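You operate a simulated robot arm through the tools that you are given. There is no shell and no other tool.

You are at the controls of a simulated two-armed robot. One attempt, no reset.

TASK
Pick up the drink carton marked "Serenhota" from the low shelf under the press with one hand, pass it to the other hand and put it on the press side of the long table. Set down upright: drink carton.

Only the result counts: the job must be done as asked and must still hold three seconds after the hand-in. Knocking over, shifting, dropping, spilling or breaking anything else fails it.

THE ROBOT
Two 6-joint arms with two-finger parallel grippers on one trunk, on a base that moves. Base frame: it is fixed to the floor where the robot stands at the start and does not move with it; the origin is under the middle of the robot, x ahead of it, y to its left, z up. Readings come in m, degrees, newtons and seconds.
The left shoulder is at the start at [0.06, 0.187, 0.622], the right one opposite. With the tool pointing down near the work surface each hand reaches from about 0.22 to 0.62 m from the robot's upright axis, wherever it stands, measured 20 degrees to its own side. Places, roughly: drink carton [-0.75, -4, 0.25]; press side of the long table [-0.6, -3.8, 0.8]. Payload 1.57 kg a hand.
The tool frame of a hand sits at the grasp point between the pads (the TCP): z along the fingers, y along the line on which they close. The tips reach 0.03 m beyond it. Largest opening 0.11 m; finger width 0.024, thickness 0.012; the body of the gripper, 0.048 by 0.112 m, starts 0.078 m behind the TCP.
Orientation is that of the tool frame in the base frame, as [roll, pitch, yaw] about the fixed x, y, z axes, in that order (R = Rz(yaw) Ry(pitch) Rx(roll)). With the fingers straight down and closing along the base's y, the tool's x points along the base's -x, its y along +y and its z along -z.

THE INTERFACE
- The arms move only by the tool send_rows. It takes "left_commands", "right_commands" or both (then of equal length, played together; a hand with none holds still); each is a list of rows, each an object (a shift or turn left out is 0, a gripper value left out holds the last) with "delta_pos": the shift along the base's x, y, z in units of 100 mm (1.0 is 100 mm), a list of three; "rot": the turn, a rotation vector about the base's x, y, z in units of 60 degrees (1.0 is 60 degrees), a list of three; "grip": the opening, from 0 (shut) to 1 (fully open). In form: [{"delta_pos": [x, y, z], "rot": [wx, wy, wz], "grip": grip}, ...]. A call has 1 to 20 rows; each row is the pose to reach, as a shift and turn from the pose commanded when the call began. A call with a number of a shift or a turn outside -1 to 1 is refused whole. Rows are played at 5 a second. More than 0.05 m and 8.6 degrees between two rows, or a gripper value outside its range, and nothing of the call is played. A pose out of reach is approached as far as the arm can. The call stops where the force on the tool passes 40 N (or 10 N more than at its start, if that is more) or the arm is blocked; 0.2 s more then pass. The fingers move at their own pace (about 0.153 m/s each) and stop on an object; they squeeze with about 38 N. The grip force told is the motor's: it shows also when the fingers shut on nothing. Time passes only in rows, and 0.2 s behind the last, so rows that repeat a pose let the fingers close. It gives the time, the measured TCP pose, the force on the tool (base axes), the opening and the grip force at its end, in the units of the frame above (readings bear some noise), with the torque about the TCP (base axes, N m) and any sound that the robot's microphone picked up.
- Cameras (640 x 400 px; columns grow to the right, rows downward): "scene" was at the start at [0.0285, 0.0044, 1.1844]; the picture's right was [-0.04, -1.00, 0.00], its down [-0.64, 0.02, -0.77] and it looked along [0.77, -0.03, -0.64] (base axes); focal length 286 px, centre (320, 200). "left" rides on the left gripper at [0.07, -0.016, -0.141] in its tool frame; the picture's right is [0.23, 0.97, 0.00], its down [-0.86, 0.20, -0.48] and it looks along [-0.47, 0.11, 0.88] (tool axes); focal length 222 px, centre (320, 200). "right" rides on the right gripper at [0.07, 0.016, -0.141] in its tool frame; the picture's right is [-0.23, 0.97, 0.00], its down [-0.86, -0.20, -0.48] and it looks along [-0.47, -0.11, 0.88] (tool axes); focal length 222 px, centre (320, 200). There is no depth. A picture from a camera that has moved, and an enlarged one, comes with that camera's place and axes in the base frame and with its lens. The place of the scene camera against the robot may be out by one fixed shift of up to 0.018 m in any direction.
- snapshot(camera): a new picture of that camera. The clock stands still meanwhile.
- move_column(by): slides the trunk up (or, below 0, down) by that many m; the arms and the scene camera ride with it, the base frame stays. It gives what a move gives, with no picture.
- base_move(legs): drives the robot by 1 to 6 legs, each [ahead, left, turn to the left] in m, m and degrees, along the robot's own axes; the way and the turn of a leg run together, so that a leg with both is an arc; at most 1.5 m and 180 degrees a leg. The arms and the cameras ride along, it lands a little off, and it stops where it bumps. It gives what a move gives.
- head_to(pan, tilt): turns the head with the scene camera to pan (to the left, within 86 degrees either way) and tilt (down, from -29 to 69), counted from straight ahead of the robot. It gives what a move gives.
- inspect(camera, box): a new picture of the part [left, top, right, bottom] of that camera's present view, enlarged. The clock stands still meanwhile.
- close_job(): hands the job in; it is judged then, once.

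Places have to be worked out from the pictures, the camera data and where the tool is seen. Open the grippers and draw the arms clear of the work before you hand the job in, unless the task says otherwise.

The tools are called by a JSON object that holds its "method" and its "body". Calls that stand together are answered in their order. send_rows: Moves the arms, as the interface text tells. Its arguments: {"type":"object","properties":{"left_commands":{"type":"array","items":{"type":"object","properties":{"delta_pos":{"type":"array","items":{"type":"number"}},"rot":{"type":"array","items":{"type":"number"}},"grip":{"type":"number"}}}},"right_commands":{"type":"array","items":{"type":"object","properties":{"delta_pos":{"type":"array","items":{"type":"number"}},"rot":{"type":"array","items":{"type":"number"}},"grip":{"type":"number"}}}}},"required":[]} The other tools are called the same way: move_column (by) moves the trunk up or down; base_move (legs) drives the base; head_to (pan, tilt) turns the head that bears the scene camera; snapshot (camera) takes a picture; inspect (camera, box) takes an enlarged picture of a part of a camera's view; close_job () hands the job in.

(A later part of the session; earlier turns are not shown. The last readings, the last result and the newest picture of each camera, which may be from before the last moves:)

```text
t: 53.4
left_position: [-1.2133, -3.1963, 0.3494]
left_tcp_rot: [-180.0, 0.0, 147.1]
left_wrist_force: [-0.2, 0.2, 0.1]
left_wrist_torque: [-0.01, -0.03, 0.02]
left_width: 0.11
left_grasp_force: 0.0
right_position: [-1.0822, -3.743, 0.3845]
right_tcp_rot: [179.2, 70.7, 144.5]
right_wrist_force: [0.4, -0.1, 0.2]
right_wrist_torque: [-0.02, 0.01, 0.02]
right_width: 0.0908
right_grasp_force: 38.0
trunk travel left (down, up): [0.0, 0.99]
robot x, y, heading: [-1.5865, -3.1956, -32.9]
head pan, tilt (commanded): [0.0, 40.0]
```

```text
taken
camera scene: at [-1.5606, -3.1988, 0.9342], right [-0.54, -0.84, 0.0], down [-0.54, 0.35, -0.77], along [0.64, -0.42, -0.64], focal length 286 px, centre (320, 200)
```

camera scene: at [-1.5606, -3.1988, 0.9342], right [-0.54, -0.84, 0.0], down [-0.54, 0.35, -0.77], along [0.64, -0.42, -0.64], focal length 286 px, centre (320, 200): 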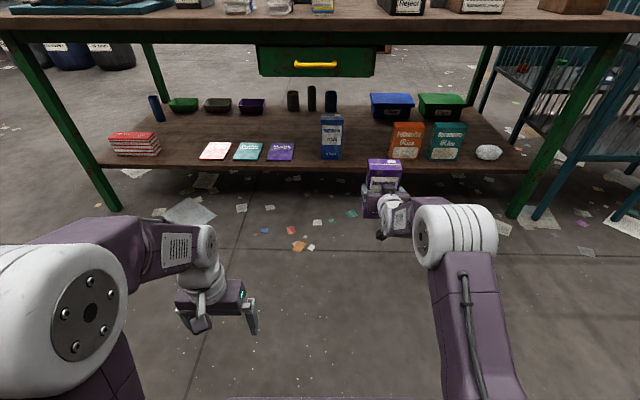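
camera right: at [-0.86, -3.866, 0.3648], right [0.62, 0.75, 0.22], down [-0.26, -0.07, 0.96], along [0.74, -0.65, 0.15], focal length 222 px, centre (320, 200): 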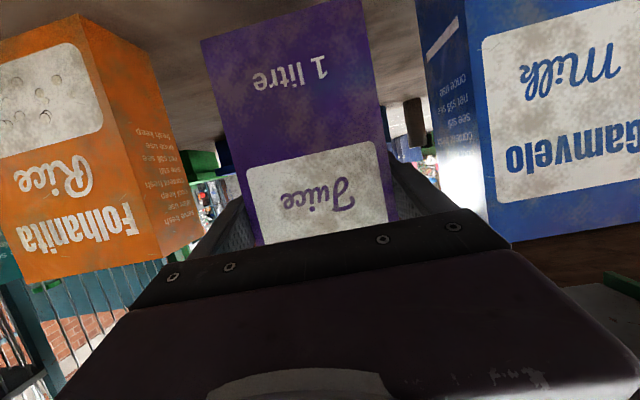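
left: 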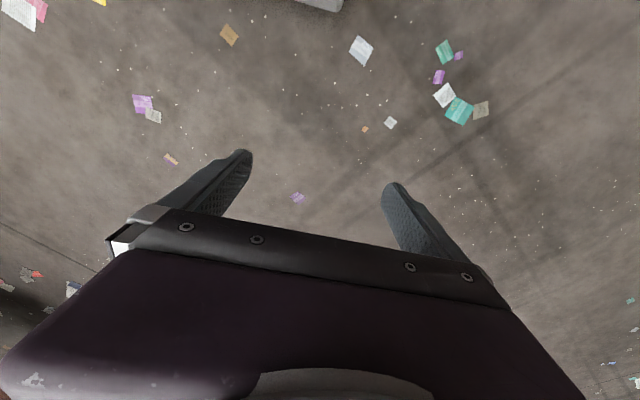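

The column takes at most 0.4 m per call, so I raise it in two steps. The carton is about 0.25 m clear of the table edge.

{"method": "move_column", "body": {"by": 0.35}}

{"method": "move_column", "body": {"by": 0.35}}

{"method": "snapshot", "body": {"camera": "scene"}}

```text
t: 56.8
left_position: [-1.2138, -3.1963, 0.7005]
left_tcp_rot: [180.0, 0.0, 147.2]
left_wrist_force: [0.9, -0.3, 0.0]
left_wrist_torque: [0.02, -0.01, 0.03]
left_width: 0.11
left_grasp_force: 0.0
right_position: [-1.0802, -3.7432, 0.7344]
right_tcp_rot: [179.2, 70.7, 144.4]
right_wrist_force: [0.7, -0.2, -0.6]
right_wrist_torque: [-0.04, 0.03, 0.01]
right_width: 0.0911
right_grasp_force: 38.3
trunk travel left (down, up): [-0.35, 0.64]
robot x, y, heading: [-1.5843, -3.1929, -33.0]
head pan, tilt (commanded): [0.0, 40.0]
```

```text
t: 60.2
left_position: [-1.2138, -3.1969, 1.0508]
left_tcp_rot: [-180.0, 0.0, 147.2]
left_wrist_force: [-0.6, 0.4, 0.9]
left_wrist_torque: [0.01, 0.0, -0.01]
left_width: 0.1097
left_grasp_force: 0.1
right_position: [-1.0822, -3.7427, 1.085]
right_tcp_rot: [179.2, 70.7, 144.4]
right_wrist_force: [-0.1, -0.1, 0.2]
right_wrist_torque: [-0.02, -0.04, 0.0]
right_width: 0.0909
right_grasp_force: 38.0
trunk travel left (down, up): [-0.7, 0.29]
robot x, y, heading: [-1.5846, -3.1961, -33.0]
head pan, tilt (commanded): [0.0, 40.0]
```

```text
taken
camera scene: at [-1.5605, -3.1989, 1.6341], right [-0.54, -0.84, 0.0], down [-0.54, 0.35, -0.77], along [0.64, -0.42, -0.64], focal length 286 px, centre (320, 200)
```

scene: 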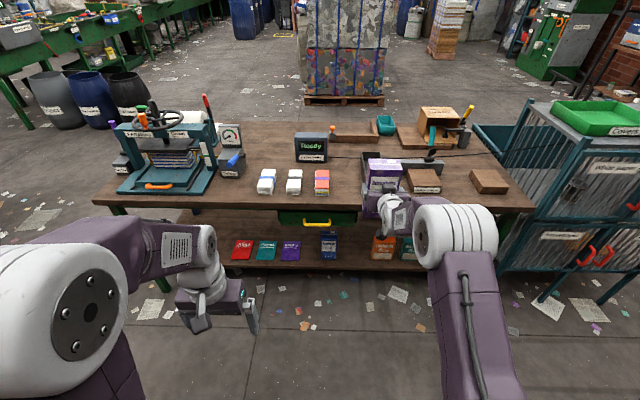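

The view shows the whole table top, with a free strip at the front edge between the press and the white packs. I bring the right hand with the carton towards the robot's middle for the hand-over.

{"method": "send_rows", "body": {"right_commands": [{"delta_pos": [-0.01, 0.2, 0]}, {"delta_pos": [-0.02, 0.4, 0]}, {"delta_pos": [-0.03, 0.6, 0]}, {"delta_pos": [-0.04, 0.8, 0]}, {"delta_pos": [-0.05, 1.0, 0]}]}}

{"method": "send_rows", "body": {"right_commands": [{"delta_pos": [-0.01, 0.2, 0]}, {"delta_pos": [-0.02, 0.4, 0]}, {"delta_pos": [-0.03, 0.6, 0]}, {"delta_pos": [-0.04, 0.8, 0]}, {"delta_pos": [-0.05, 1.0, 0]}]}}

{"method": "snapshot", "body": {"camera": "scene"}}

```text
t: 61.4
left_position: [-1.214, -3.1961, 1.0494]
left_tcp_rot: [179.9, 0.0, 147.2]
left_wrist_force: [-0.4, -0.7, -0.2]
left_wrist_torque: [-0.02, -0.02, 0.04]
left_width: 0.1101
left_grasp_force: 0.1
right_position: [-1.0869, -3.6438, 1.0861]
right_tcp_rot: [179.2, 70.7, 144.4]
right_wrist_force: [0.0, -0.2, -0.8]
right_wrist_torque: [0.02, 0.01, -0.01]
right_width: 0.0908
right_grasp_force: 38.7
trunk travel left (down, up): [-0.7, 0.29]
robot x, y, heading: [-1.5813, -3.1928, -32.9]
head pan, tilt (commanded): [0.0, 40.0]
```

```text
t: 62.6
left_position: [-1.2131, -3.1958, 1.0506]
left_tcp_rot: [-180.0, 0.1, 147.1]
left_wrist_force: [1.0, 0.1, -0.7]
left_wrist_torque: [-0.02, 0.0, 0.02]
left_width: 0.1101
left_grasp_force: 0.1
right_position: [-1.0927, -3.5434, 1.084]
right_tcp_rot: [179.4, 70.8, 144.5]
right_wrist_force: [-0.5, -0.4, -0.1]
right_wrist_torque: [0.02, 0.01, -0.01]
right_width: 0.0907
right_grasp_force: 37.4
trunk travel left (down, up): [-0.7, 0.29]
robot x, y, heading: [-1.5829, -3.1916, -33.0]
head pan, tilt (commanded): [0.0, 40.0]
```

```text
taken
camera scene: at [-1.5606, -3.1979, 1.6341], right [-0.54, -0.84, 0.0], down [-0.54, 0.35, -0.77], along [0.64, -0.42, -0.64], focal length 286 px, centre (320, 200)
```

scene: 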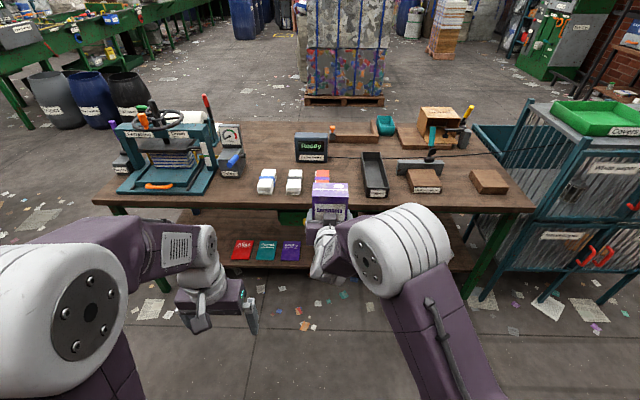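

The carton is now near the middle, upright. I enlarge it to measure how far its top is above the right grip before bringing the left hand in.

{"method": "inspect", "body": {"camera": "scene", "box": [280, 160, 400, 290]}}

{"method": "snapshot", "body": {"camera": "left"}}

{"method": "snapshot", "body": {"camera": "right"}}

```text
3.08 times, centred on (340, 225) of scene
camera zoom: at [-1.5606, -3.1979, 1.6341], right [-0.54, -0.84, 0.0], down [-0.54, 0.35, -0.77], along [0.64, -0.42, -0.64], focal length 881 px, centre (258, 123)
```

zoom: 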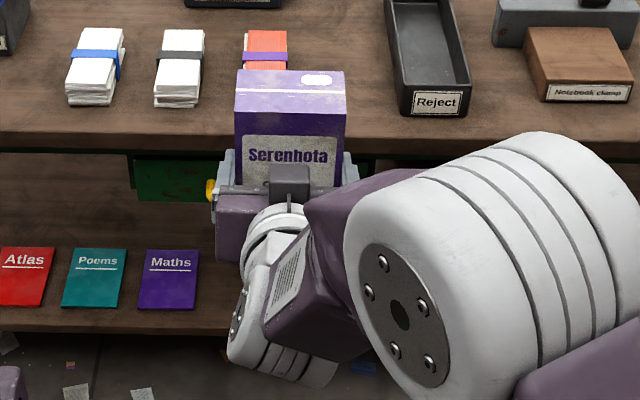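

```text
taken
camera left: at [-1.2808, -3.1717, 1.1922], right [0.34, 0.94, 0.0], down [0.83, -0.3, 0.48], along [0.45, -0.16, -0.88], focal length 222 px, centre (320, 200)
```

left: 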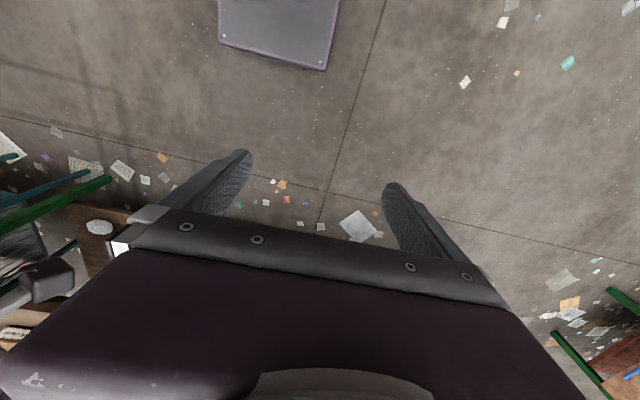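

```text
taken
camera right: at [-1.2134, -3.4398, 1.0629], right [0.62, 0.76, 0.22], down [-0.26, -0.07, 0.96], along [0.74, -0.65, 0.15], focal length 222 px, centre (320, 200)
```

right: 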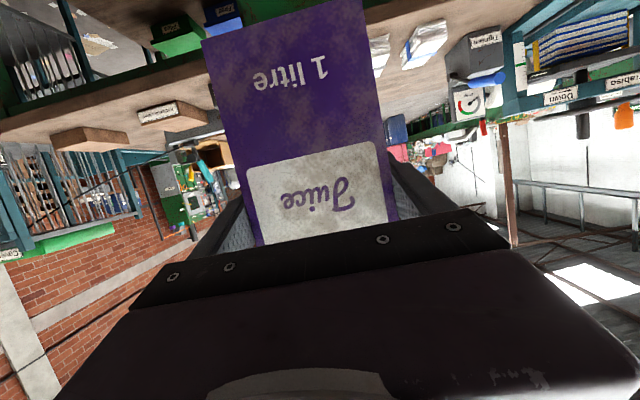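

The carton top is roughly 0.09 m above the right grip, so the left hand can take the upper part from above, closing on the same two side faces. I bring the left hand up and forward with a 25° forward tilt, still well to the left of the carton, to check its reach.

{"method": "send_rows", "body": {"left_commands": [{"delta_pos": [0.185, -0.12, 0.17], "rot": [-0.0567, -0.0874, 0], "grip": 1.0}, {"delta_pos": [0.369, -0.24, 0.34], "rot": [-0.1135, -0.1748, 0]}, {"delta_pos": [0.554, -0.359, 0.51], "rot": [-0.1702, -0.2621, 0]}, {"delta_pos": [0.738, -0.479, 0.68], "rot": [-0.2269, -0.3495, 0]}, {"delta_pos": [0.9226, -0.599, 0.85], "rot": [-0.2269, -0.3495, 0]}]}}

{"method": "send_rows", "body": {"left_commands": [{"delta_pos": [0.185, -0.12, 0.17]}, {"delta_pos": [0.369, -0.24, 0.34]}, {"delta_pos": [0.554, -0.359, 0.51]}, {"delta_pos": [0.738, -0.479, 0.68]}, {"delta_pos": [0.9226, -0.599, 0.85]}]}}

{"method": "snapshot", "body": {"camera": "scene"}}

```text
t: 63.8
left_position: [-1.1199, -3.2558, 1.1345]
left_tcp_rot: [-180.0, 24.9, 147.1]
left_wrist_force: [1.2, 1.2, 0.3]
left_wrist_torque: [0.03, 0.02, 0.04]
left_width: 0.1098
left_grasp_force: 0.1
right_position: [-1.0924, -3.5442, 1.0814]
right_tcp_rot: [179.2, 70.8, 144.4]
right_wrist_force: [-0.3, -0.1, 0.3]
right_wrist_torque: [-0.02, -0.02, -0.02]
right_width: 0.0908
right_grasp_force: 38.2
trunk travel left (down, up): [-0.7, 0.29]
robot x, y, heading: [-1.5905, -3.1907, -32.9]
head pan, tilt (commanded): [0.0, 40.0]
```

```text
t: 65.0
left_position: [-1.0285, -3.3179, 1.2177]
left_tcp_rot: [-179.9, 24.9, 147.1]
left_wrist_force: [-0.7, 0.0, 0.6]
left_wrist_torque: [0.04, 0.01, -0.01]
left_width: 0.11
left_grasp_force: 0.1
right_position: [-1.0922, -3.5442, 1.0835]
right_tcp_rot: [179.2, 70.8, 144.4]
right_wrist_force: [0.4, -0.8, -1.4]
right_wrist_torque: [0.0, -0.02, 0.0]
right_width: 0.0912
right_grasp_force: 37.8
trunk travel left (down, up): [-0.7, 0.29]
robot x, y, heading: [-1.5845, -3.1939, -33.0]
head pan, tilt (commanded): [0.0, 40.0]
```

```text
taken
camera scene: at [-1.5594, -3.1995, 1.6341], right [-0.54, -0.84, 0.0], down [-0.54, 0.35, -0.77], along [0.64, -0.42, -0.64], focal length 286 px, centre (320, 200)
```

scene: 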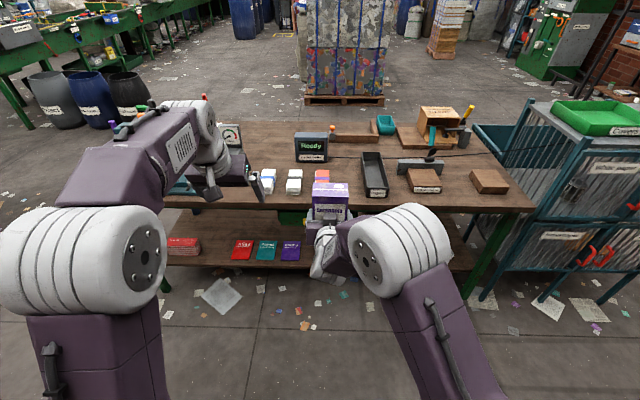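

The left hand reaches well at z≈1.218. I raise it slightly, align its yaw with the carton at -34.9°, and move it over towards the carton in small steps.

{"method": "send_rows", "body": {"left_commands": [{"delta_pos": [-0.03, -0.05, 0.12], "rot": [0, 0, -0.0163]}, {"delta_pos": [-0.08, -0.25, 0.24], "rot": [0, 0, -0.0325]}, {"delta_pos": [-0.13, -0.45, 0.24], "rot": [0, 0, -0.0325]}, {"delta_pos": [-0.18, -0.65, 0.24], "rot": [0, 0, -0.0325]}, {"delta_pos": [-0.23, -0.85, 0.24], "rot": [0, 0, -0.0325]}, {"delta_pos": [-0.28, -1.0, 0.24], "rot": [0, 0, -0.0325]}]}}

{"method": "snapshot", "body": {"camera": "scene"}}

{"method": "snapshot", "body": {"camera": "left"}}

```text
t: 66.4
left_position: [-1.0555, -3.416, 1.2435]
left_tcp_rot: [180.0, 24.9, 145.1]
left_wrist_force: [-0.1, 0.3, -0.5]
left_wrist_torque: [0.01, -0.02, 0.03]
left_width: 0.1098
left_grasp_force: 0.1
right_position: [-1.092, -3.5445, 1.0838]
right_tcp_rot: [179.0, 70.8, 144.3]
right_wrist_force: [-0.8, 0.5, -1.0]
right_wrist_torque: [0.01, -0.01, -0.01]
right_width: 0.0912
right_grasp_force: 38.1
trunk travel left (down, up): [-0.7, 0.29]
robot x, y, heading: [-1.5828, -3.1923, -32.6]
head pan, tilt (commanded): [0.0, 40.0]
```

```text
taken
camera scene: at [-1.5606, -3.1994, 1.6341], right [-0.54, -0.84, 0.0], down [-0.54, 0.35, -0.77], along [0.64, -0.42, -0.64], focal length 286 px, centre (320, 200)
```

scene: 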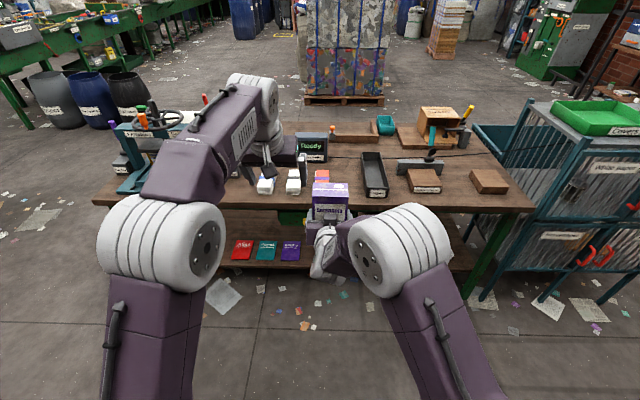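

```text
taken
camera left: at [-1.1662, -3.3602, 1.3433], right [0.39, 0.92, -0.1], down [0.58, -0.16, 0.8], along [0.71, -0.36, -0.6], focal length 222 px, centre (320, 200)
```

left: 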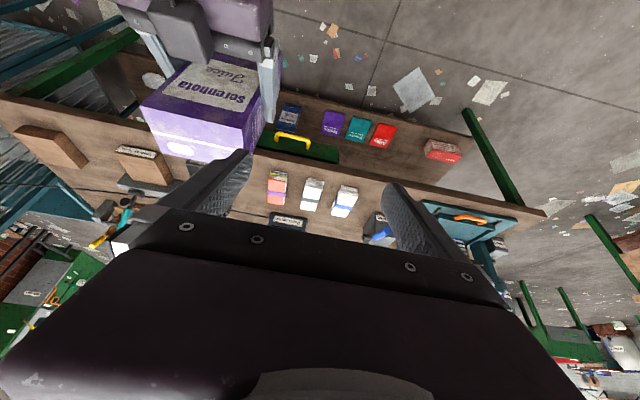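

The left wrist camera sees the carton well. I enlarge it to measure where its top face lies relative to the left hand.

{"method": "inspect", "body": {"camera": "left", "box": [110, 0, 300, 170]}}

```text
2.35 times, centred on (205, 85) of left
camera zoom: at [-1.1662, -3.3602, 1.3433], right [0.39, 0.92, -0.1], down [0.58, -0.16, 0.8], along [0.71, -0.36, -0.6], focal length 523 px, centre (591, 471)
```

zoom: 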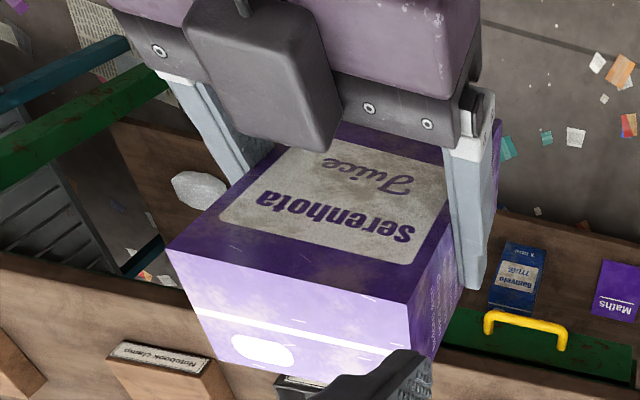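

The left camera puts the carton top at z≈1.172, with its centre at (-1.086, -3.545) and a depth of 0.057 m, which agrees with the right hand's reading. I move the left hand directly above the carton, staying about 4 cm over its top.

{"method": "send_rows", "body": {"left_commands": [{"delta_pos": [-0.06, -0.25, 0]}, {"delta_pos": [-0.12, -0.5, 0]}, {"delta_pos": [-0.18, -0.75, 0]}, {"delta_pos": [-0.24, -1.0, 0]}]}}

{"method": "send_rows", "body": {"left_commands": [{"delta_pos": [-0.035, -0.15, 0]}, {"delta_pos": [-0.067, -0.292, 0]}, {"delta_pos": [-0.067, -0.292, 0]}]}}

{"method": "snapshot", "body": {"camera": "scene"}}

{"method": "snapshot", "body": {"camera": "left"}}

```text
t: 67.4
left_position: [-1.0873, -3.4992, 1.2388]
left_tcp_rot: [180.0, 25.0, 145.1]
left_wrist_force: [0.0, 0.0, -0.6]
left_wrist_torque: [-0.03, 0.02, 0.01]
left_width: 0.1099
left_grasp_force: 0.0
left hand out of reach, approached as far as the arm can: row 4
right_position: [-1.0933, -3.5439, 1.0836]
right_tcp_rot: [179.1, 70.9, 144.3]
right_wrist_force: [-0.8, 1.4, 0.1]
right_wrist_torque: [-0.02, -0.02, -0.03]
right_width: 0.0909
right_grasp_force: 38.2
trunk travel left (down, up): [-0.7, 0.29]
robot x, y, heading: [-1.5858, -3.1926, -33.1]
head pan, tilt (commanded): [0.0, 40.0]
```

```text
t: 68.2
left_position: [-1.1002, -3.5192, 1.2303]
left_tcp_rot: [-180.0, 25.0, 145.2]
left_wrist_force: [0.1, -0.8, 0.0]
left_wrist_torque: [0.01, 0.01, 0.01]
left_width: 0.11
left_grasp_force: 0.0
left hand out of reach, approached as far as the arm can: row 1, 2, 3
right_position: [-1.0918, -3.5434, 1.0817]
right_tcp_rot: [179.2, 70.8, 144.4]
right_wrist_force: [0.4, -0.3, -0.1]
right_wrist_torque: [0.01, -0.01, 0.02]
right_width: 0.091
right_grasp_force: 38.0
trunk travel left (down, up): [-0.7, 0.29]
robot x, y, heading: [-1.5855, -3.1934, -33.1]
head pan, tilt (commanded): [0.0, 40.0]
```

```text
taken
camera scene: at [-1.56, -3.1992, 1.6341], right [-0.54, -0.84, 0.0], down [-0.54, 0.35, -0.77], along [0.64, -0.42, -0.64], focal length 286 px, centre (320, 200)
```

scene: 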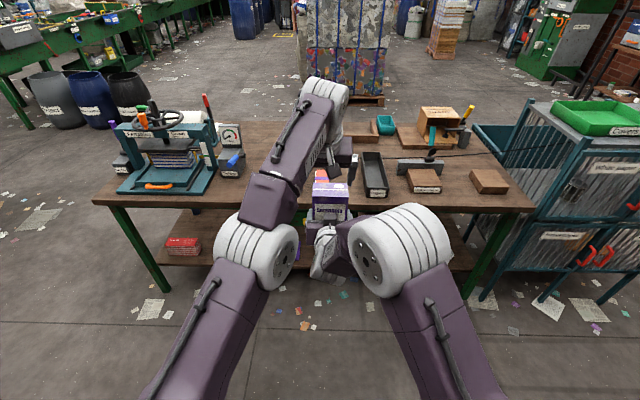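

```text
taken
camera left: at [-1.2103, -3.4618, 1.3304], right [0.39, 0.92, -0.1], down [0.58, -0.16, 0.79], along [0.71, -0.36, -0.6], focal length 222 px, centre (320, 200)
```

left: 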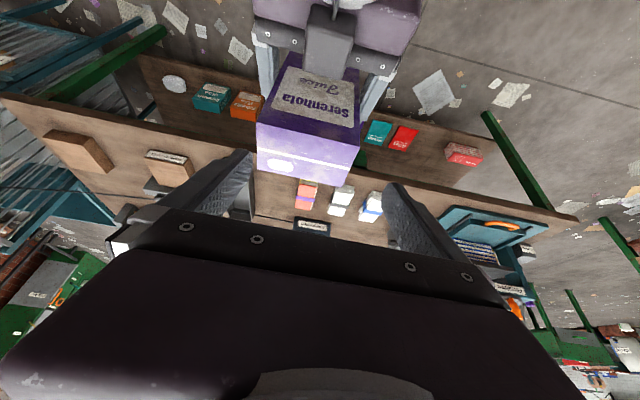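

The left arm is at the end of its reach here. I bring the carton a little closer: 5 cm to the left, 3 cm back and 2 cm down. That keeps it under the left hand with clear space.

{"method": "send_rows", "body": {"right_commands": [{"delta_pos": [0.0, 0.05, -0.08]}, {"delta_pos": [0.015, 0.25, -0.15]}, {"delta_pos": [0.03, 0.45, -0.23]}, {"delta_pos": [0.044, 0.616, -0.23]}, {"delta_pos": [0.044, 0.616, -0.23]}]}}

{"method": "snapshot", "body": {"camera": "scene"}}

{"method": "snapshot", "body": {"camera": "left"}}

```text
t: 69.4
left_position: [-1.101, -3.5192, 1.2308]
left_tcp_rot: [-180.0, 24.9, 145.0]
left_wrist_force: [0.2, -0.1, -0.5]
left_wrist_torque: [0.01, -0.02, -0.02]
left_width: 0.1099
left_grasp_force: 0.0
right_position: [-1.087, -3.4827, 1.0609]
right_tcp_rot: [179.3, 70.8, 144.3]
right_wrist_force: [-0.3, 0.3, -0.6]
right_wrist_torque: [0.01, -0.01, -0.03]
right_width: 0.091
right_grasp_force: 37.5
trunk travel left (down, up): [-0.7, 0.29]
robot x, y, heading: [-1.5845, -3.1934, -33.0]
head pan, tilt (commanded): [0.0, 40.0]
```

```text
taken
camera scene: at [-1.5605, -3.1992, 1.6341], right [-0.54, -0.84, 0.0], down [-0.54, 0.35, -0.77], along [0.64, -0.42, -0.64], focal length 286 px, centre (320, 200)
```

scene: 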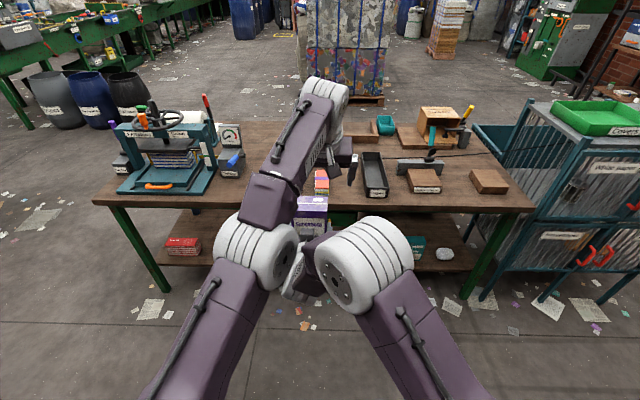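

```text
taken
camera left: at [-1.2107, -3.4618, 1.3305], right [0.39, 0.92, -0.1], down [0.58, -0.16, 0.8], along [0.71, -0.36, -0.6], focal length 222 px, centre (320, 200)
```

left: 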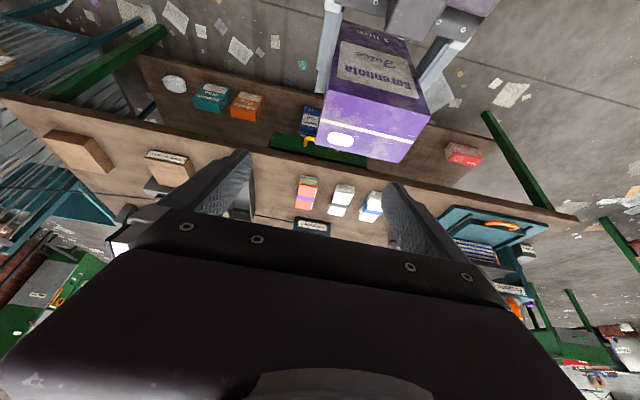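

The carton is now at about (-1.081, -3.483) with its top at z≈1.149. I move the left hand over its centre line and slightly down, then check the alignment.

{"method": "send_rows", "body": {"left_commands": [{"delta_pos": [0.07, 0.12, 0]}, {"delta_pos": [0.14, 0.24, -0.05]}, {"delta_pos": [0.198, 0.358, -0.1]}, {"delta_pos": [0.198, 0.358, -0.1]}]}}

{"method": "snapshot", "body": {"camera": "left"}}

{"method": "snapshot", "body": {"camera": "scene"}}

```text
t: 70.4
left_position: [-1.08, -3.483, 1.221]
left_tcp_rot: [180.0, 25.1, 145.1]
left_wrist_force: [0.0, -0.1, -0.4]
left_wrist_torque: [-0.03, 0.0, 0.0]
left_width: 0.1101
left_grasp_force: 0.0
right_position: [-1.0871, -3.4817, 1.0611]
right_tcp_rot: [179.1, 70.7, 144.4]
right_wrist_force: [-0.9, 0.3, -0.2]
right_wrist_torque: [0.02, 0.0, 0.02]
right_width: 0.091
right_grasp_force: 38.1
trunk travel left (down, up): [-0.7, 0.29]
robot x, y, heading: [-1.583, -3.1922, -32.5]
head pan, tilt (commanded): [0.0, 40.0]
```

```text
taken
camera left: at [-1.19, -3.4258, 1.32], right [0.39, 0.92, -0.1], down [0.58, -0.16, 0.8], along [0.71, -0.36, -0.6], focal length 222 px, centre (320, 200)
```

left: 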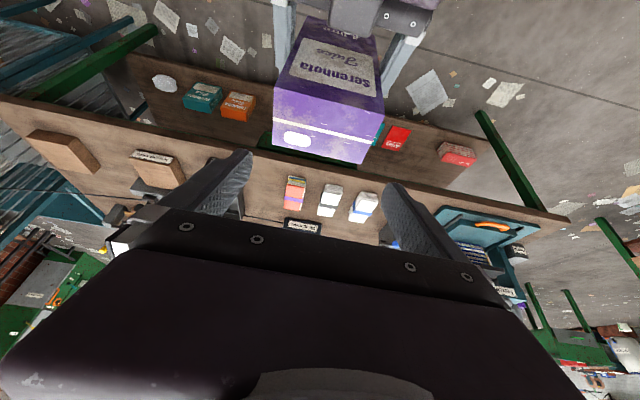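

```text
taken
camera scene: at [-1.5607, -3.1988, 1.6341], right [-0.54, -0.84, 0.0], down [-0.54, 0.35, -0.77], along [0.64, -0.42, -0.64], focal length 286 px, centre (320, 200)
```

scene: 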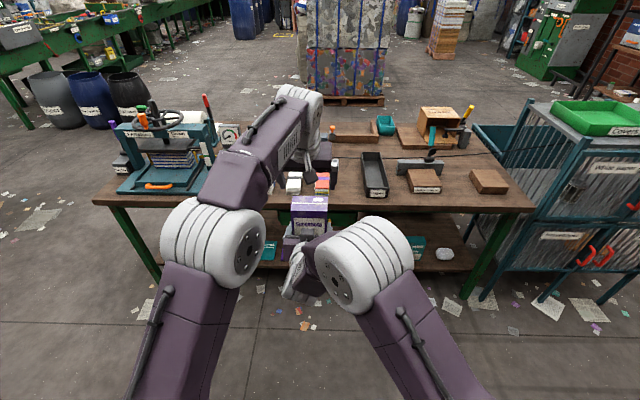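

The elbows are well apart now. I enlarge the left view to check that the carton top lies centred between the left fingers.

{"method": "inspect", "body": {"camera": "left", "box": [220, 0, 440, 200]}}

```text
2.00 times, centred on (330, 100) of left
camera zoom: at [-1.19, -3.4258, 1.32], right [0.39, 0.92, -0.1], down [0.58, -0.16, 0.8], along [0.71, -0.36, -0.6], focal length 444 px, centre (300, 400)
```

zoom: 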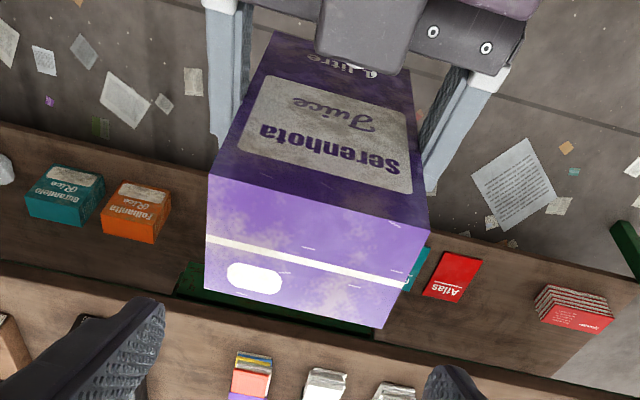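

The carton is within about 3 mm of the left hand's centre plane. I correct that and descend 6 cm, so the fingertips just start to straddle the carton top, then check.

{"method": "send_rows", "body": {"left_commands": [{"delta_pos": [-0.017, -0.025, -0.1]}, {"delta_pos": [-0.017, -0.025, -0.2]}, {"delta_pos": [-0.017, -0.025, -0.3]}, {"delta_pos": [-0.017, -0.025, -0.4]}, {"delta_pos": [-0.017, -0.025, -0.5]}, {"delta_pos": [-0.017, -0.025, -0.6]}, {"delta_pos": [-0.017, -0.025, -0.6]}]}}

{"method": "inspect", "body": {"camera": "scene", "box": [250, 120, 390, 290]}}

{"method": "snapshot", "body": {"camera": "left"}}

```text
t: 72.0
left_position: [-1.0807, -3.4854, 1.1583]
left_tcp_rot: [-179.9, 25.1, 145.1]
left_wrist_force: [0.6, -0.5, -0.2]
left_wrist_torque: [0.01, 0.01, 0.02]
left_width: 0.11
left_grasp_force: 0.1
right_position: [-1.0876, -3.4808, 1.0609]
right_tcp_rot: [179.2, 70.7, 144.3]
right_wrist_force: [0.0, 0.9, -0.3]
right_wrist_torque: [-0.03, 0.01, 0.02]
right_width: 0.0908
right_grasp_force: 38.3
trunk travel left (down, up): [-0.7, 0.29]
robot x, y, heading: [-1.5862, -3.1922, -33.0]
head pan, tilt (commanded): [0.0, 40.0]
```

```text
2.35 times, centred on (320, 205) of scene
camera zoom: at [-1.5606, -3.1987, 1.6341], right [-0.54, -0.84, 0.0], down [-0.54, 0.35, -0.77], along [0.64, -0.42, -0.64], focal length 674 px, centre (320, 188)
```

zoom: 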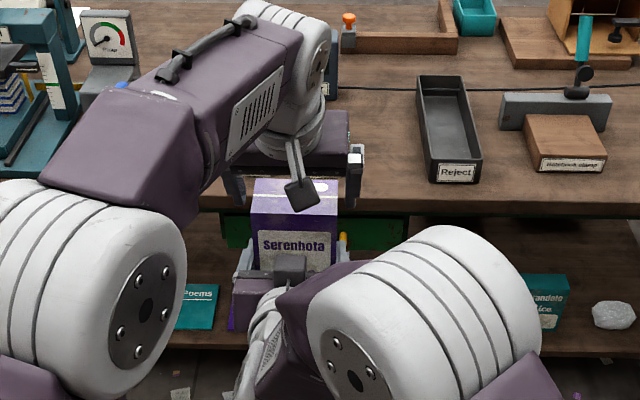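

```text
taken
camera left: at [-1.1915, -3.4279, 1.2593], right [0.39, 0.92, -0.1], down [0.58, -0.16, 0.8], along [0.71, -0.36, -0.6], focal length 222 px, centre (320, 200)
```

left: 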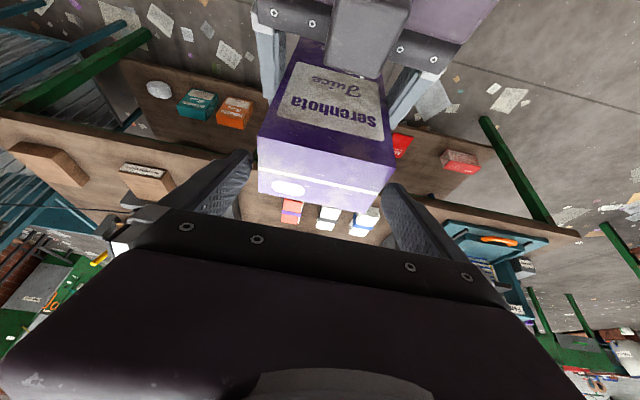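

No contact yet, and the left fingertips are beside the carton top. I enlarge the left view to compare the side gaps before the last descent.

{"method": "inspect", "body": {"camera": "left", "box": [220, 100, 420, 240]}}

```text
2.86 times, centred on (320, 170) of left
camera zoom: at [-1.1915, -3.4279, 1.2593], right [0.39, 0.92, -0.1], down [0.58, -0.16, 0.8], along [0.71, -0.36, -0.6], focal length 635 px, centre (320, 286)
```

zoom: 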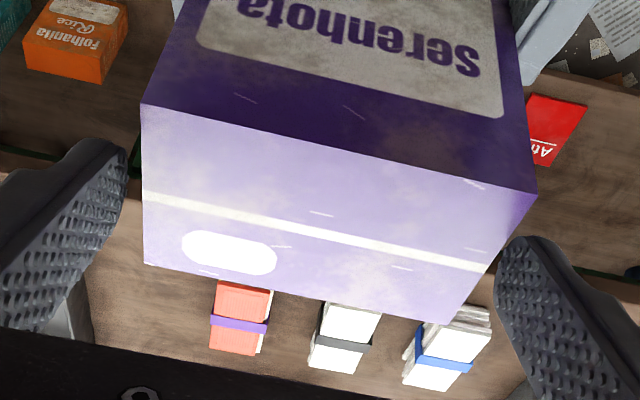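

The lateral error is only 1–2 mm with about 9 mm clearance per side. I descend the last 3.7 cm.

{"method": "send_rows", "body": {"left_commands": [{"delta_pos": [-0.006, -0.01, -0.1]}, {"delta_pos": [-0.006, -0.01, -0.2]}, {"delta_pos": [-0.006, -0.01, -0.3]}, {"delta_pos": [-0.006, -0.01, -0.37]}, {"delta_pos": [-0.006, -0.01, -0.37]}]}}

{"method": "inspect", "body": {"camera": "left", "box": [200, 60, 440, 260]}}

{"method": "inspect", "body": {"camera": "scene", "box": [250, 120, 390, 290]}}

```text
t: 73.2
left_position: [-1.0816, -3.4865, 1.1229]
left_tcp_rot: [179.9, 24.9, 145.1]
left_wrist_force: [1.2, 0.0, 0.3]
left_wrist_torque: [0.02, 0.01, -0.01]
left_width: 0.11
left_grasp_force: 0.0
right_position: [-1.0877, -3.4815, 1.0612]
right_tcp_rot: [179.2, 70.7, 144.4]
right_wrist_force: [0.1, 0.2, -0.6]
right_wrist_torque: [0.01, -0.02, 0.01]
right_width: 0.0908
right_grasp_force: 38.2
trunk travel left (down, up): [-0.7, 0.29]
robot x, y, heading: [-1.582, -3.1892, -32.8]
head pan, tilt (commanded): [0.0, 40.0]
```

```text
2.00 times, centred on (320, 160) of left
camera zoom: at [-1.1922, -3.4297, 1.2217], right [0.39, 0.92, -0.1], down [0.58, -0.16, 0.8], along [0.71, -0.36, -0.6], focal length 444 px, centre (320, 280)
```

zoom: 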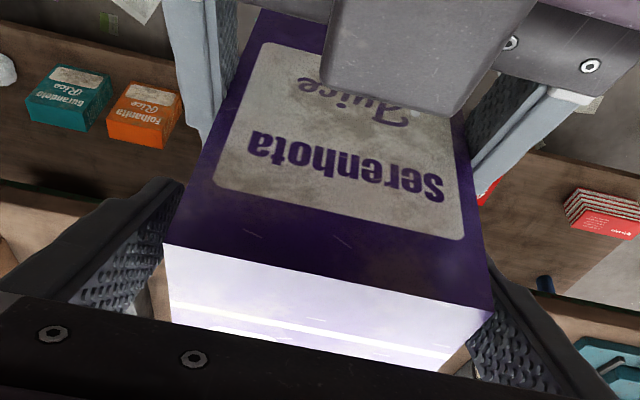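

```text
2.35 times, centred on (320, 205) of scene
camera zoom: at [-1.5605, -3.1987, 1.6341], right [-0.54, -0.84, 0.0], down [-0.54, 0.35, -0.77], along [0.64, -0.42, -0.64], focal length 674 px, centre (320, 188)
```

zoom: 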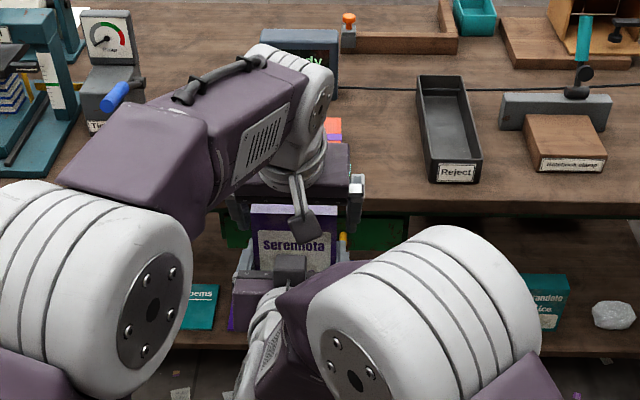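

The left fingers straddle the top of the carton on both sides. I close the left gripper while the right still holds.

{"method": "send_rows", "body": {"left_commands": [{"grip": 0.85}, {"grip": 0.0}, {"grip": 0.0}, {"grip": 0.0}, {"grip": 0.0}, {"grip": 0.0}]}}

{"method": "inspect", "body": {"camera": "left", "box": [200, 60, 440, 260]}}

```text
t: 74.6
left_position: [-1.0816, -3.4867, 1.1232]
left_tcp_rot: [-180.0, 25.0, 145.1]
left_wrist_force: [7.6, 4.3, -2.1]
left_wrist_torque: [0.38, -0.44, 0.09]
left_width: 0.0909
left_grasp_force: 37.8
right_position: [-1.0877, -3.4835, 1.0612]
right_tcp_rot: [179.2, 70.7, 144.3]
right_wrist_force: [-7.9, -4.6, 2.4]
right_wrist_torque: [-0.12, -0.08, -0.09]
right_width: 0.0908
right_grasp_force: 37.7
trunk travel left (down, up): [-0.7, 0.29]
robot x, y, heading: [-1.5845, -3.1918, -32.9]
head pan, tilt (commanded): [0.0, 40.0]
```

```text
2.00 times, centred on (320, 160) of left
camera zoom: at [-1.1919, -3.4296, 1.2217], right [0.39, 0.92, -0.1], down [0.58, -0.16, 0.8], along [0.71, -0.36, -0.6], focal length 444 px, centre (320, 280)
```

zoom: 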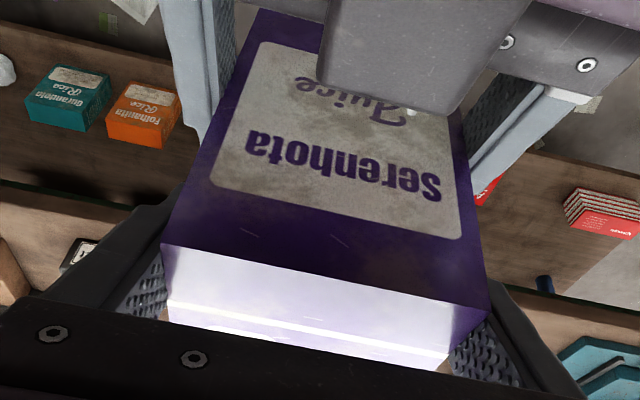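

Both hands hold the carton and the internal force is small (about 9 N). I open the right gripper and watch that the left keeps it.

{"method": "send_rows", "body": {"right_commands": [{"grip": 0.9}, {"grip": 1.0}, {"grip": 1.0}, {"grip": 1.0}]}}

{"method": "inspect", "body": {"camera": "left", "box": [200, 0, 440, 260]}}

{"method": "snapshot", "body": {"camera": "right"}}

```text
t: 75.6
left_position: [-1.083, -3.4871, 1.1227]
left_tcp_rot: [-180.0, 25.0, 145.1]
left_wrist_force: [-1.0, -0.1, 0.6]
left_wrist_torque: [0.0, 0.02, 0.0]
left_width: 0.0909
left_grasp_force: 37.8
right_position: [-1.0869, -3.4821, 1.0612]
right_tcp_rot: [179.2, 70.7, 144.4]
right_wrist_force: [0.0, 0.4, -1.3]
right_wrist_torque: [-0.04, -0.01, 0.01]
right_width: 0.1099
right_grasp_force: 0.0
trunk travel left (down, up): [-0.7, 0.29]
robot x, y, heading: [-1.5862, -3.1918, -33.0]
head pan, tilt (commanded): [0.0, 40.0]
```

```text
1.54 times, centred on (320, 130) of left
camera zoom: at [-1.1922, -3.4298, 1.2218], right [0.39, 0.92, -0.1], down [0.58, -0.16, 0.8], along [0.71, -0.36, -0.6], focal length 342 px, centre (320, 308)
```

zoom: 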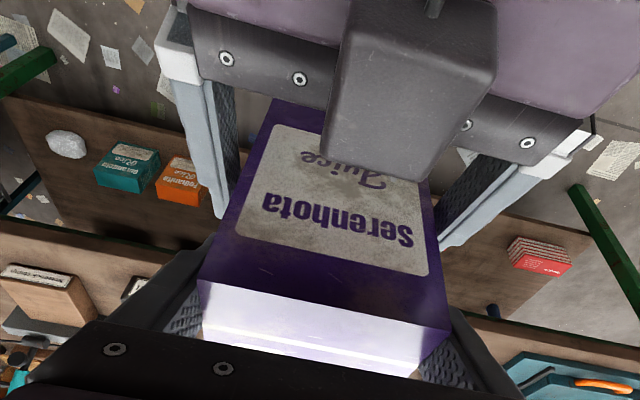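

```text
taken
camera right: at [-1.2086, -3.3792, 1.0407], right [0.62, 0.76, 0.22], down [-0.26, -0.07, 0.96], along [0.74, -0.65, 0.15], focal length 222 px, centre (320, 200)
```

right: 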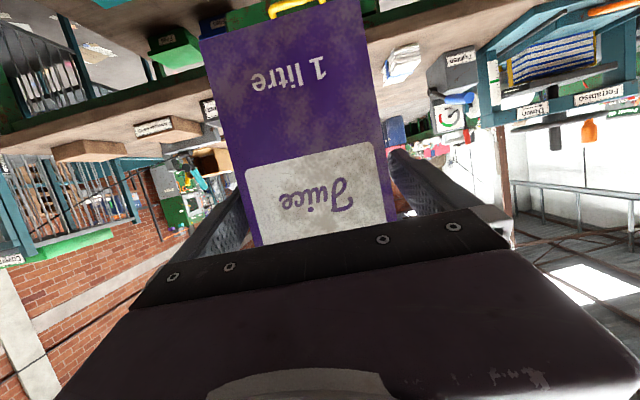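

The left hand holds the carton alone and the right fingers are clear by about 1 cm per side. I move the left forward, away from the right fingers, and draw the right hand slightly back.

{"method": "send_rows", "body": {"left_commands": [{"delta_pos": [0.123, -0.086, 0]}, {"delta_pos": [0.246, -0.172, 0]}, {"delta_pos": [0.369, -0.257, -0.1]}, {"delta_pos": [0.492, -0.343, -0.2]}, {"delta_pos": [0.574, -0.4, -0.3]}, {"delta_pos": [0.574, -0.4, -0.3]}], "right_commands": [{"delta_pos": [-0.082, 0.057, 0]}, {"delta_pos": [-0.164, 0.114, 0]}, {"delta_pos": [-0.164, 0.114, 0]}, {"delta_pos": [-0.164, 0.114, 0]}, {"delta_pos": [-0.164, 0.114, 0]}, {"delta_pos": [-0.164, 0.114, 0]}]}}

{"method": "snapshot", "body": {"camera": "right"}}

{"method": "snapshot", "body": {"camera": "scene"}}

```text
t: 77.0
left_position: [-1.0268, -3.5246, 1.0963]
left_tcp_rot: [-180.0, 24.9, 145.1]
left_wrist_force: [0.3, 0.5, 0.1]
left_wrist_torque: [0.04, -0.02, -0.01]
left_width: 0.0908
left_grasp_force: 37.7
right_position: [-1.1041, -3.4705, 1.0609]
right_tcp_rot: [179.3, 70.6, 144.4]
right_wrist_force: [-0.3, -0.3, -0.4]
right_wrist_torque: [0.0, 0.0, 0.02]
right_width: 0.1099
right_grasp_force: 0.0
trunk travel left (down, up): [-0.7, 0.29]
robot x, y, heading: [-1.5841, -3.1932, -33.2]
head pan, tilt (commanded): [0.0, 40.0]
```

```text
taken
camera right: at [-1.2252, -3.3679, 1.0415], right [0.62, 0.76, 0.22], down [-0.26, -0.07, 0.96], along [0.74, -0.65, 0.15], focal length 222 px, centre (320, 200)
```

right: 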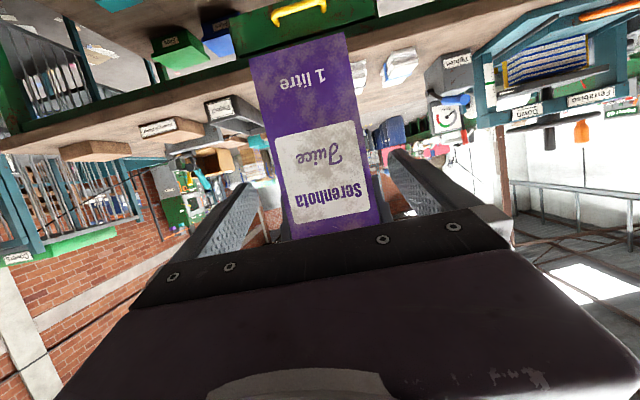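

```text
taken
camera scene: at [-1.5608, -3.1987, 1.6341], right [-0.54, -0.84, 0.0], down [-0.54, 0.35, -0.77], along [0.64, -0.42, -0.64], focal length 286 px, centre (320, 200)
```

scene: 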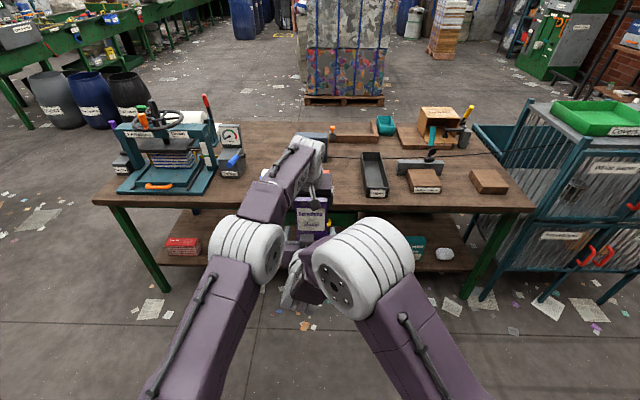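

The hand-over is done: the carton hangs from the left hand and the right tips are about 4 cm clear of it. I move the right hand away to its own side, then up.

{"method": "send_rows", "body": {"right_commands": [{"delta_pos": [-0.125, -0.193, 0]}, {"delta_pos": [-0.25, -0.386, 0]}, {"delta_pos": [-0.376, -0.578, 0]}, {"delta_pos": [-0.501, -0.771, 0]}, {"delta_pos": [-0.626, -0.964, 0]}]}}

{"method": "send_rows", "body": {"right_commands": [{"delta_pos": [-0.08, -0.22, 0.2]}, {"delta_pos": [-0.16, -0.44, 0.4]}, {"delta_pos": [-0.24, -0.66, 0.6]}, {"delta_pos": [-0.32, -0.88, 0.8]}, {"delta_pos": [-0.4, -0.98, 0.9]}, {"delta_pos": [-0.4, -0.98, 0.9]}]}}

{"method": "snapshot", "body": {"camera": "scene"}}

```text
t: 78.2
left_position: [-1.0269, -3.5246, 1.0946]
left_tcp_rot: [-180.0, 25.0, 145.1]
left_wrist_force: [-0.6, 0.1, 0.3]
left_wrist_torque: [0.04, 0.02, 0.01]
left_width: 0.0909
left_grasp_force: 37.5
right_position: [-1.1556, -3.5714, 1.0717]
right_tcp_rot: [179.1, 70.4, 144.3]
right_wrist_force: [-0.5, 0.5, 0.3]
right_wrist_torque: [0.03, 0.01, 0.04]
right_width: 0.1101
right_grasp_force: 0.0
right hand out of reach, approached as far as the arm can: row 2, 3, 4, 5
trunk travel left (down, up): [-0.7, 0.29]
robot x, y, heading: [-1.5843, -3.1912, -33.0]
head pan, tilt (commanded): [0.0, 40.0]
```

```text
t: 79.6
left_position: [-1.0258, -3.5239, 1.0951]
left_tcp_rot: [-180.0, 25.0, 145.1]
left_wrist_force: [-0.2, 0.4, -0.3]
left_wrist_torque: [-0.02, -0.01, -0.01]
left_width: 0.0908
left_grasp_force: 37.7
right_position: [-1.195, -3.6655, 1.1612]
right_tcp_rot: [179.1, 70.7, 144.4]
right_wrist_force: [-0.1, 0.5, -0.6]
right_wrist_torque: [-0.02, 0.0, 0.01]
right_width: 0.1099
right_grasp_force: 0.1
trunk travel left (down, up): [-0.7, 0.29]
robot x, y, heading: [-1.5841, -3.193, -32.9]
head pan, tilt (commanded): [0.0, 40.0]
```

```text
taken
camera scene: at [-1.5602, -3.1987, 1.6341], right [-0.54, -0.84, 0.0], down [-0.54, 0.35, -0.77], along [0.64, -0.42, -0.64], focal length 286 px, centre (320, 200)
```

scene: 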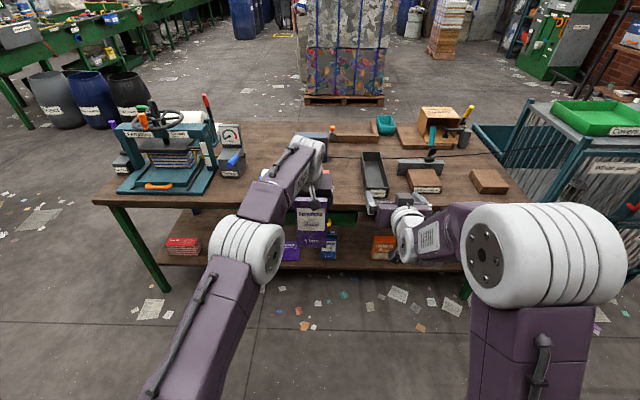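

The right hand is out of the way. I plan to set the carton in the free gap on the near side of the table, between the red pack and the "Reject" tray, around (-0.72, -3.89). I bring the left hand in closer and a bit higher before driving.

{"method": "send_rows", "body": {"left_commands": [{"delta_pos": [-0.09, 0.22, 0.1]}, {"delta_pos": [-0.19, 0.45, 0.2]}, {"delta_pos": [-0.28, 0.67, 0.3]}, {"delta_pos": [-0.371, 0.897, 0.3]}, {"delta_pos": [-0.371, 0.897, 0.3]}]}}

{"method": "head_to", "body": {"pan": -12, "tilt": 36}}

{"method": "snapshot", "body": {"camera": "scene"}}

{"method": "inspect", "body": {"camera": "scene", "box": [200, 130, 420, 260]}}

```text
t: 80.8
left_position: [-1.0625, -3.4375, 1.1241]
left_tcp_rot: [180.0, 25.0, 145.0]
left_wrist_force: [0.7, 0.2, -0.2]
left_wrist_torque: [0.01, 0.03, -0.05]
left_width: 0.0908
left_grasp_force: 37.9
right_position: [-1.1945, -3.6674, 1.1609]
right_tcp_rot: [179.1, 70.6, 144.2]
right_wrist_force: [0.2, 0.3, -0.2]
right_wrist_torque: [-0.03, -0.03, 0.04]
right_width: 0.1099
right_grasp_force: 0.1
trunk travel left (down, up): [-0.7, 0.29]
robot x, y, heading: [-1.5866, -3.1927, -32.8]
head pan, tilt (commanded): [0.0, 40.0]
```

```text
t: 81.5
left_position: [-1.0639, -3.4361, 1.1241]
left_tcp_rot: [180.0, 25.0, 145.1]
left_wrist_force: [-0.1, -0.4, -0.4]
left_wrist_torque: [0.01, 0.02, 0.0]
left_width: 0.0907
left_grasp_force: 38.0
right_position: [-1.1951, -3.6657, 1.1615]
right_tcp_rot: [179.1, 70.7, 144.5]
right_wrist_force: [-0.9, 0.2, -0.4]
right_wrist_torque: [0.01, 0.02, 0.01]
right_width: 0.11
right_grasp_force: 0.1
trunk travel left (down, up): [-0.7, 0.29]
robot x, y, heading: [-1.5891, -3.193, -32.8]
head pan, tilt (commanded): [-12.0, 36.0]
```

```text
taken
camera scene: at [-1.5698, -3.2144, 1.6401], right [-0.71, -0.71, 0.0], down [-0.42, 0.41, -0.81], along [0.57, -0.57, -0.59], focal length 286 px, centre (320, 200)
```

scene: 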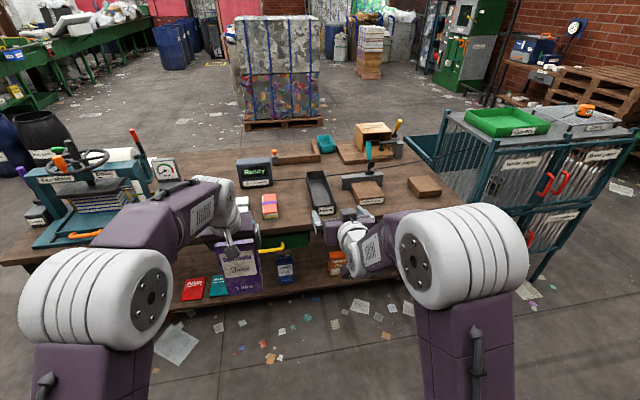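

```text
2.91 times, centred on (310, 195) of scene
camera zoom: at [-1.5698, -3.2144, 1.6401], right [-0.71, -0.71, 0.0], down [-0.42, 0.41, -0.81], along [0.57, -0.57, -0.59], focal length 833 px, centre (349, 214)
```

zoom: 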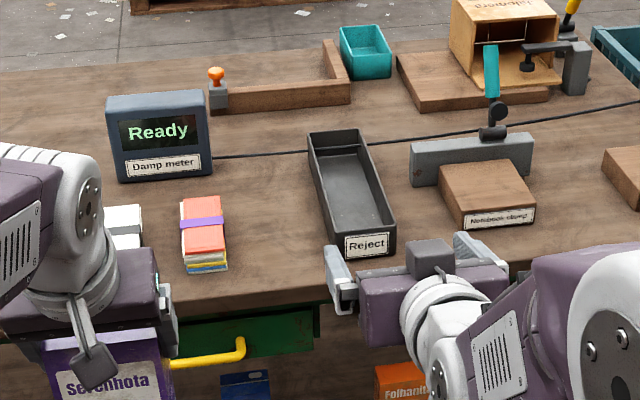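

The gap between the red pack and the tray is about 0.165 m wide, enough for the 0.09 m carton, with its centre near (-0.73, -3.89). I drive right 0.20 m and then forward, stopping a little short. The carton travels at about 0.96 m bottom height, above the items near the front edge.

{"method": "base_move", "body": {"legs": [[0, -0.2, 0], [0.42, 0, 0]]}}

{"method": "snapshot", "body": {"camera": "scene"}}

{"method": "snapshot", "body": {"camera": "left"}}

```text
t: 85.3
left_position: [-0.8117, -3.8356, 1.1246]
left_tcp_rot: [-180.0, 25.0, 145.1]
left_wrist_force: [0.9, -0.9, -0.1]
left_wrist_torque: [0.01, -0.01, 0.01]
left_width: 0.091
left_grasp_force: 38.4
right_position: [-0.9436, -4.0658, 1.1624]
right_tcp_rot: [179.2, 70.8, 144.3]
right_wrist_force: [-0.2, 0.5, -0.6]
right_wrist_torque: [0.0, -0.01, 0.01]
right_width: 0.1101
right_grasp_force: 0.0
trunk travel left (down, up): [-0.7, 0.29]
robot x, y, heading: [-1.3355, -3.5971, -32.8]
head pan, tilt (commanded): [-12.0, 36.0]
```

```text
taken
camera scene: at [-1.3193, -3.6138, 1.6402], right [-0.71, -0.71, 0.0], down [-0.42, 0.42, -0.81], along [0.57, -0.57, -0.59], focal length 286 px, centre (320, 200)
```

scene: 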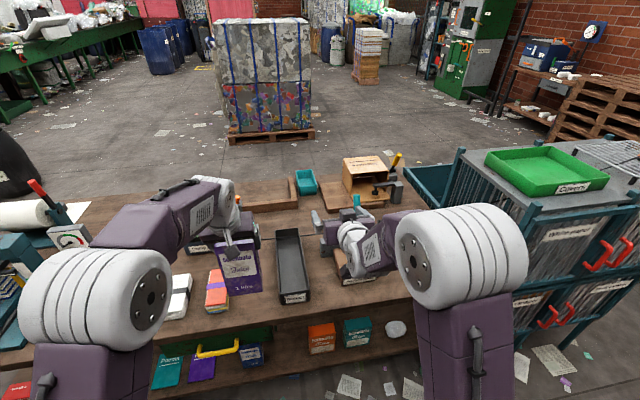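

```text
taken
camera left: at [-0.9221, -3.7793, 1.2237], right [0.39, 0.92, -0.1], down [0.58, -0.16, 0.8], along [0.71, -0.37, -0.6], focal length 222 px, centre (320, 200)
```

left: 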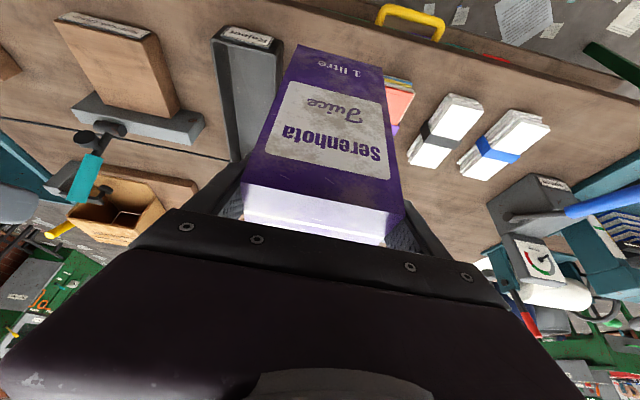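

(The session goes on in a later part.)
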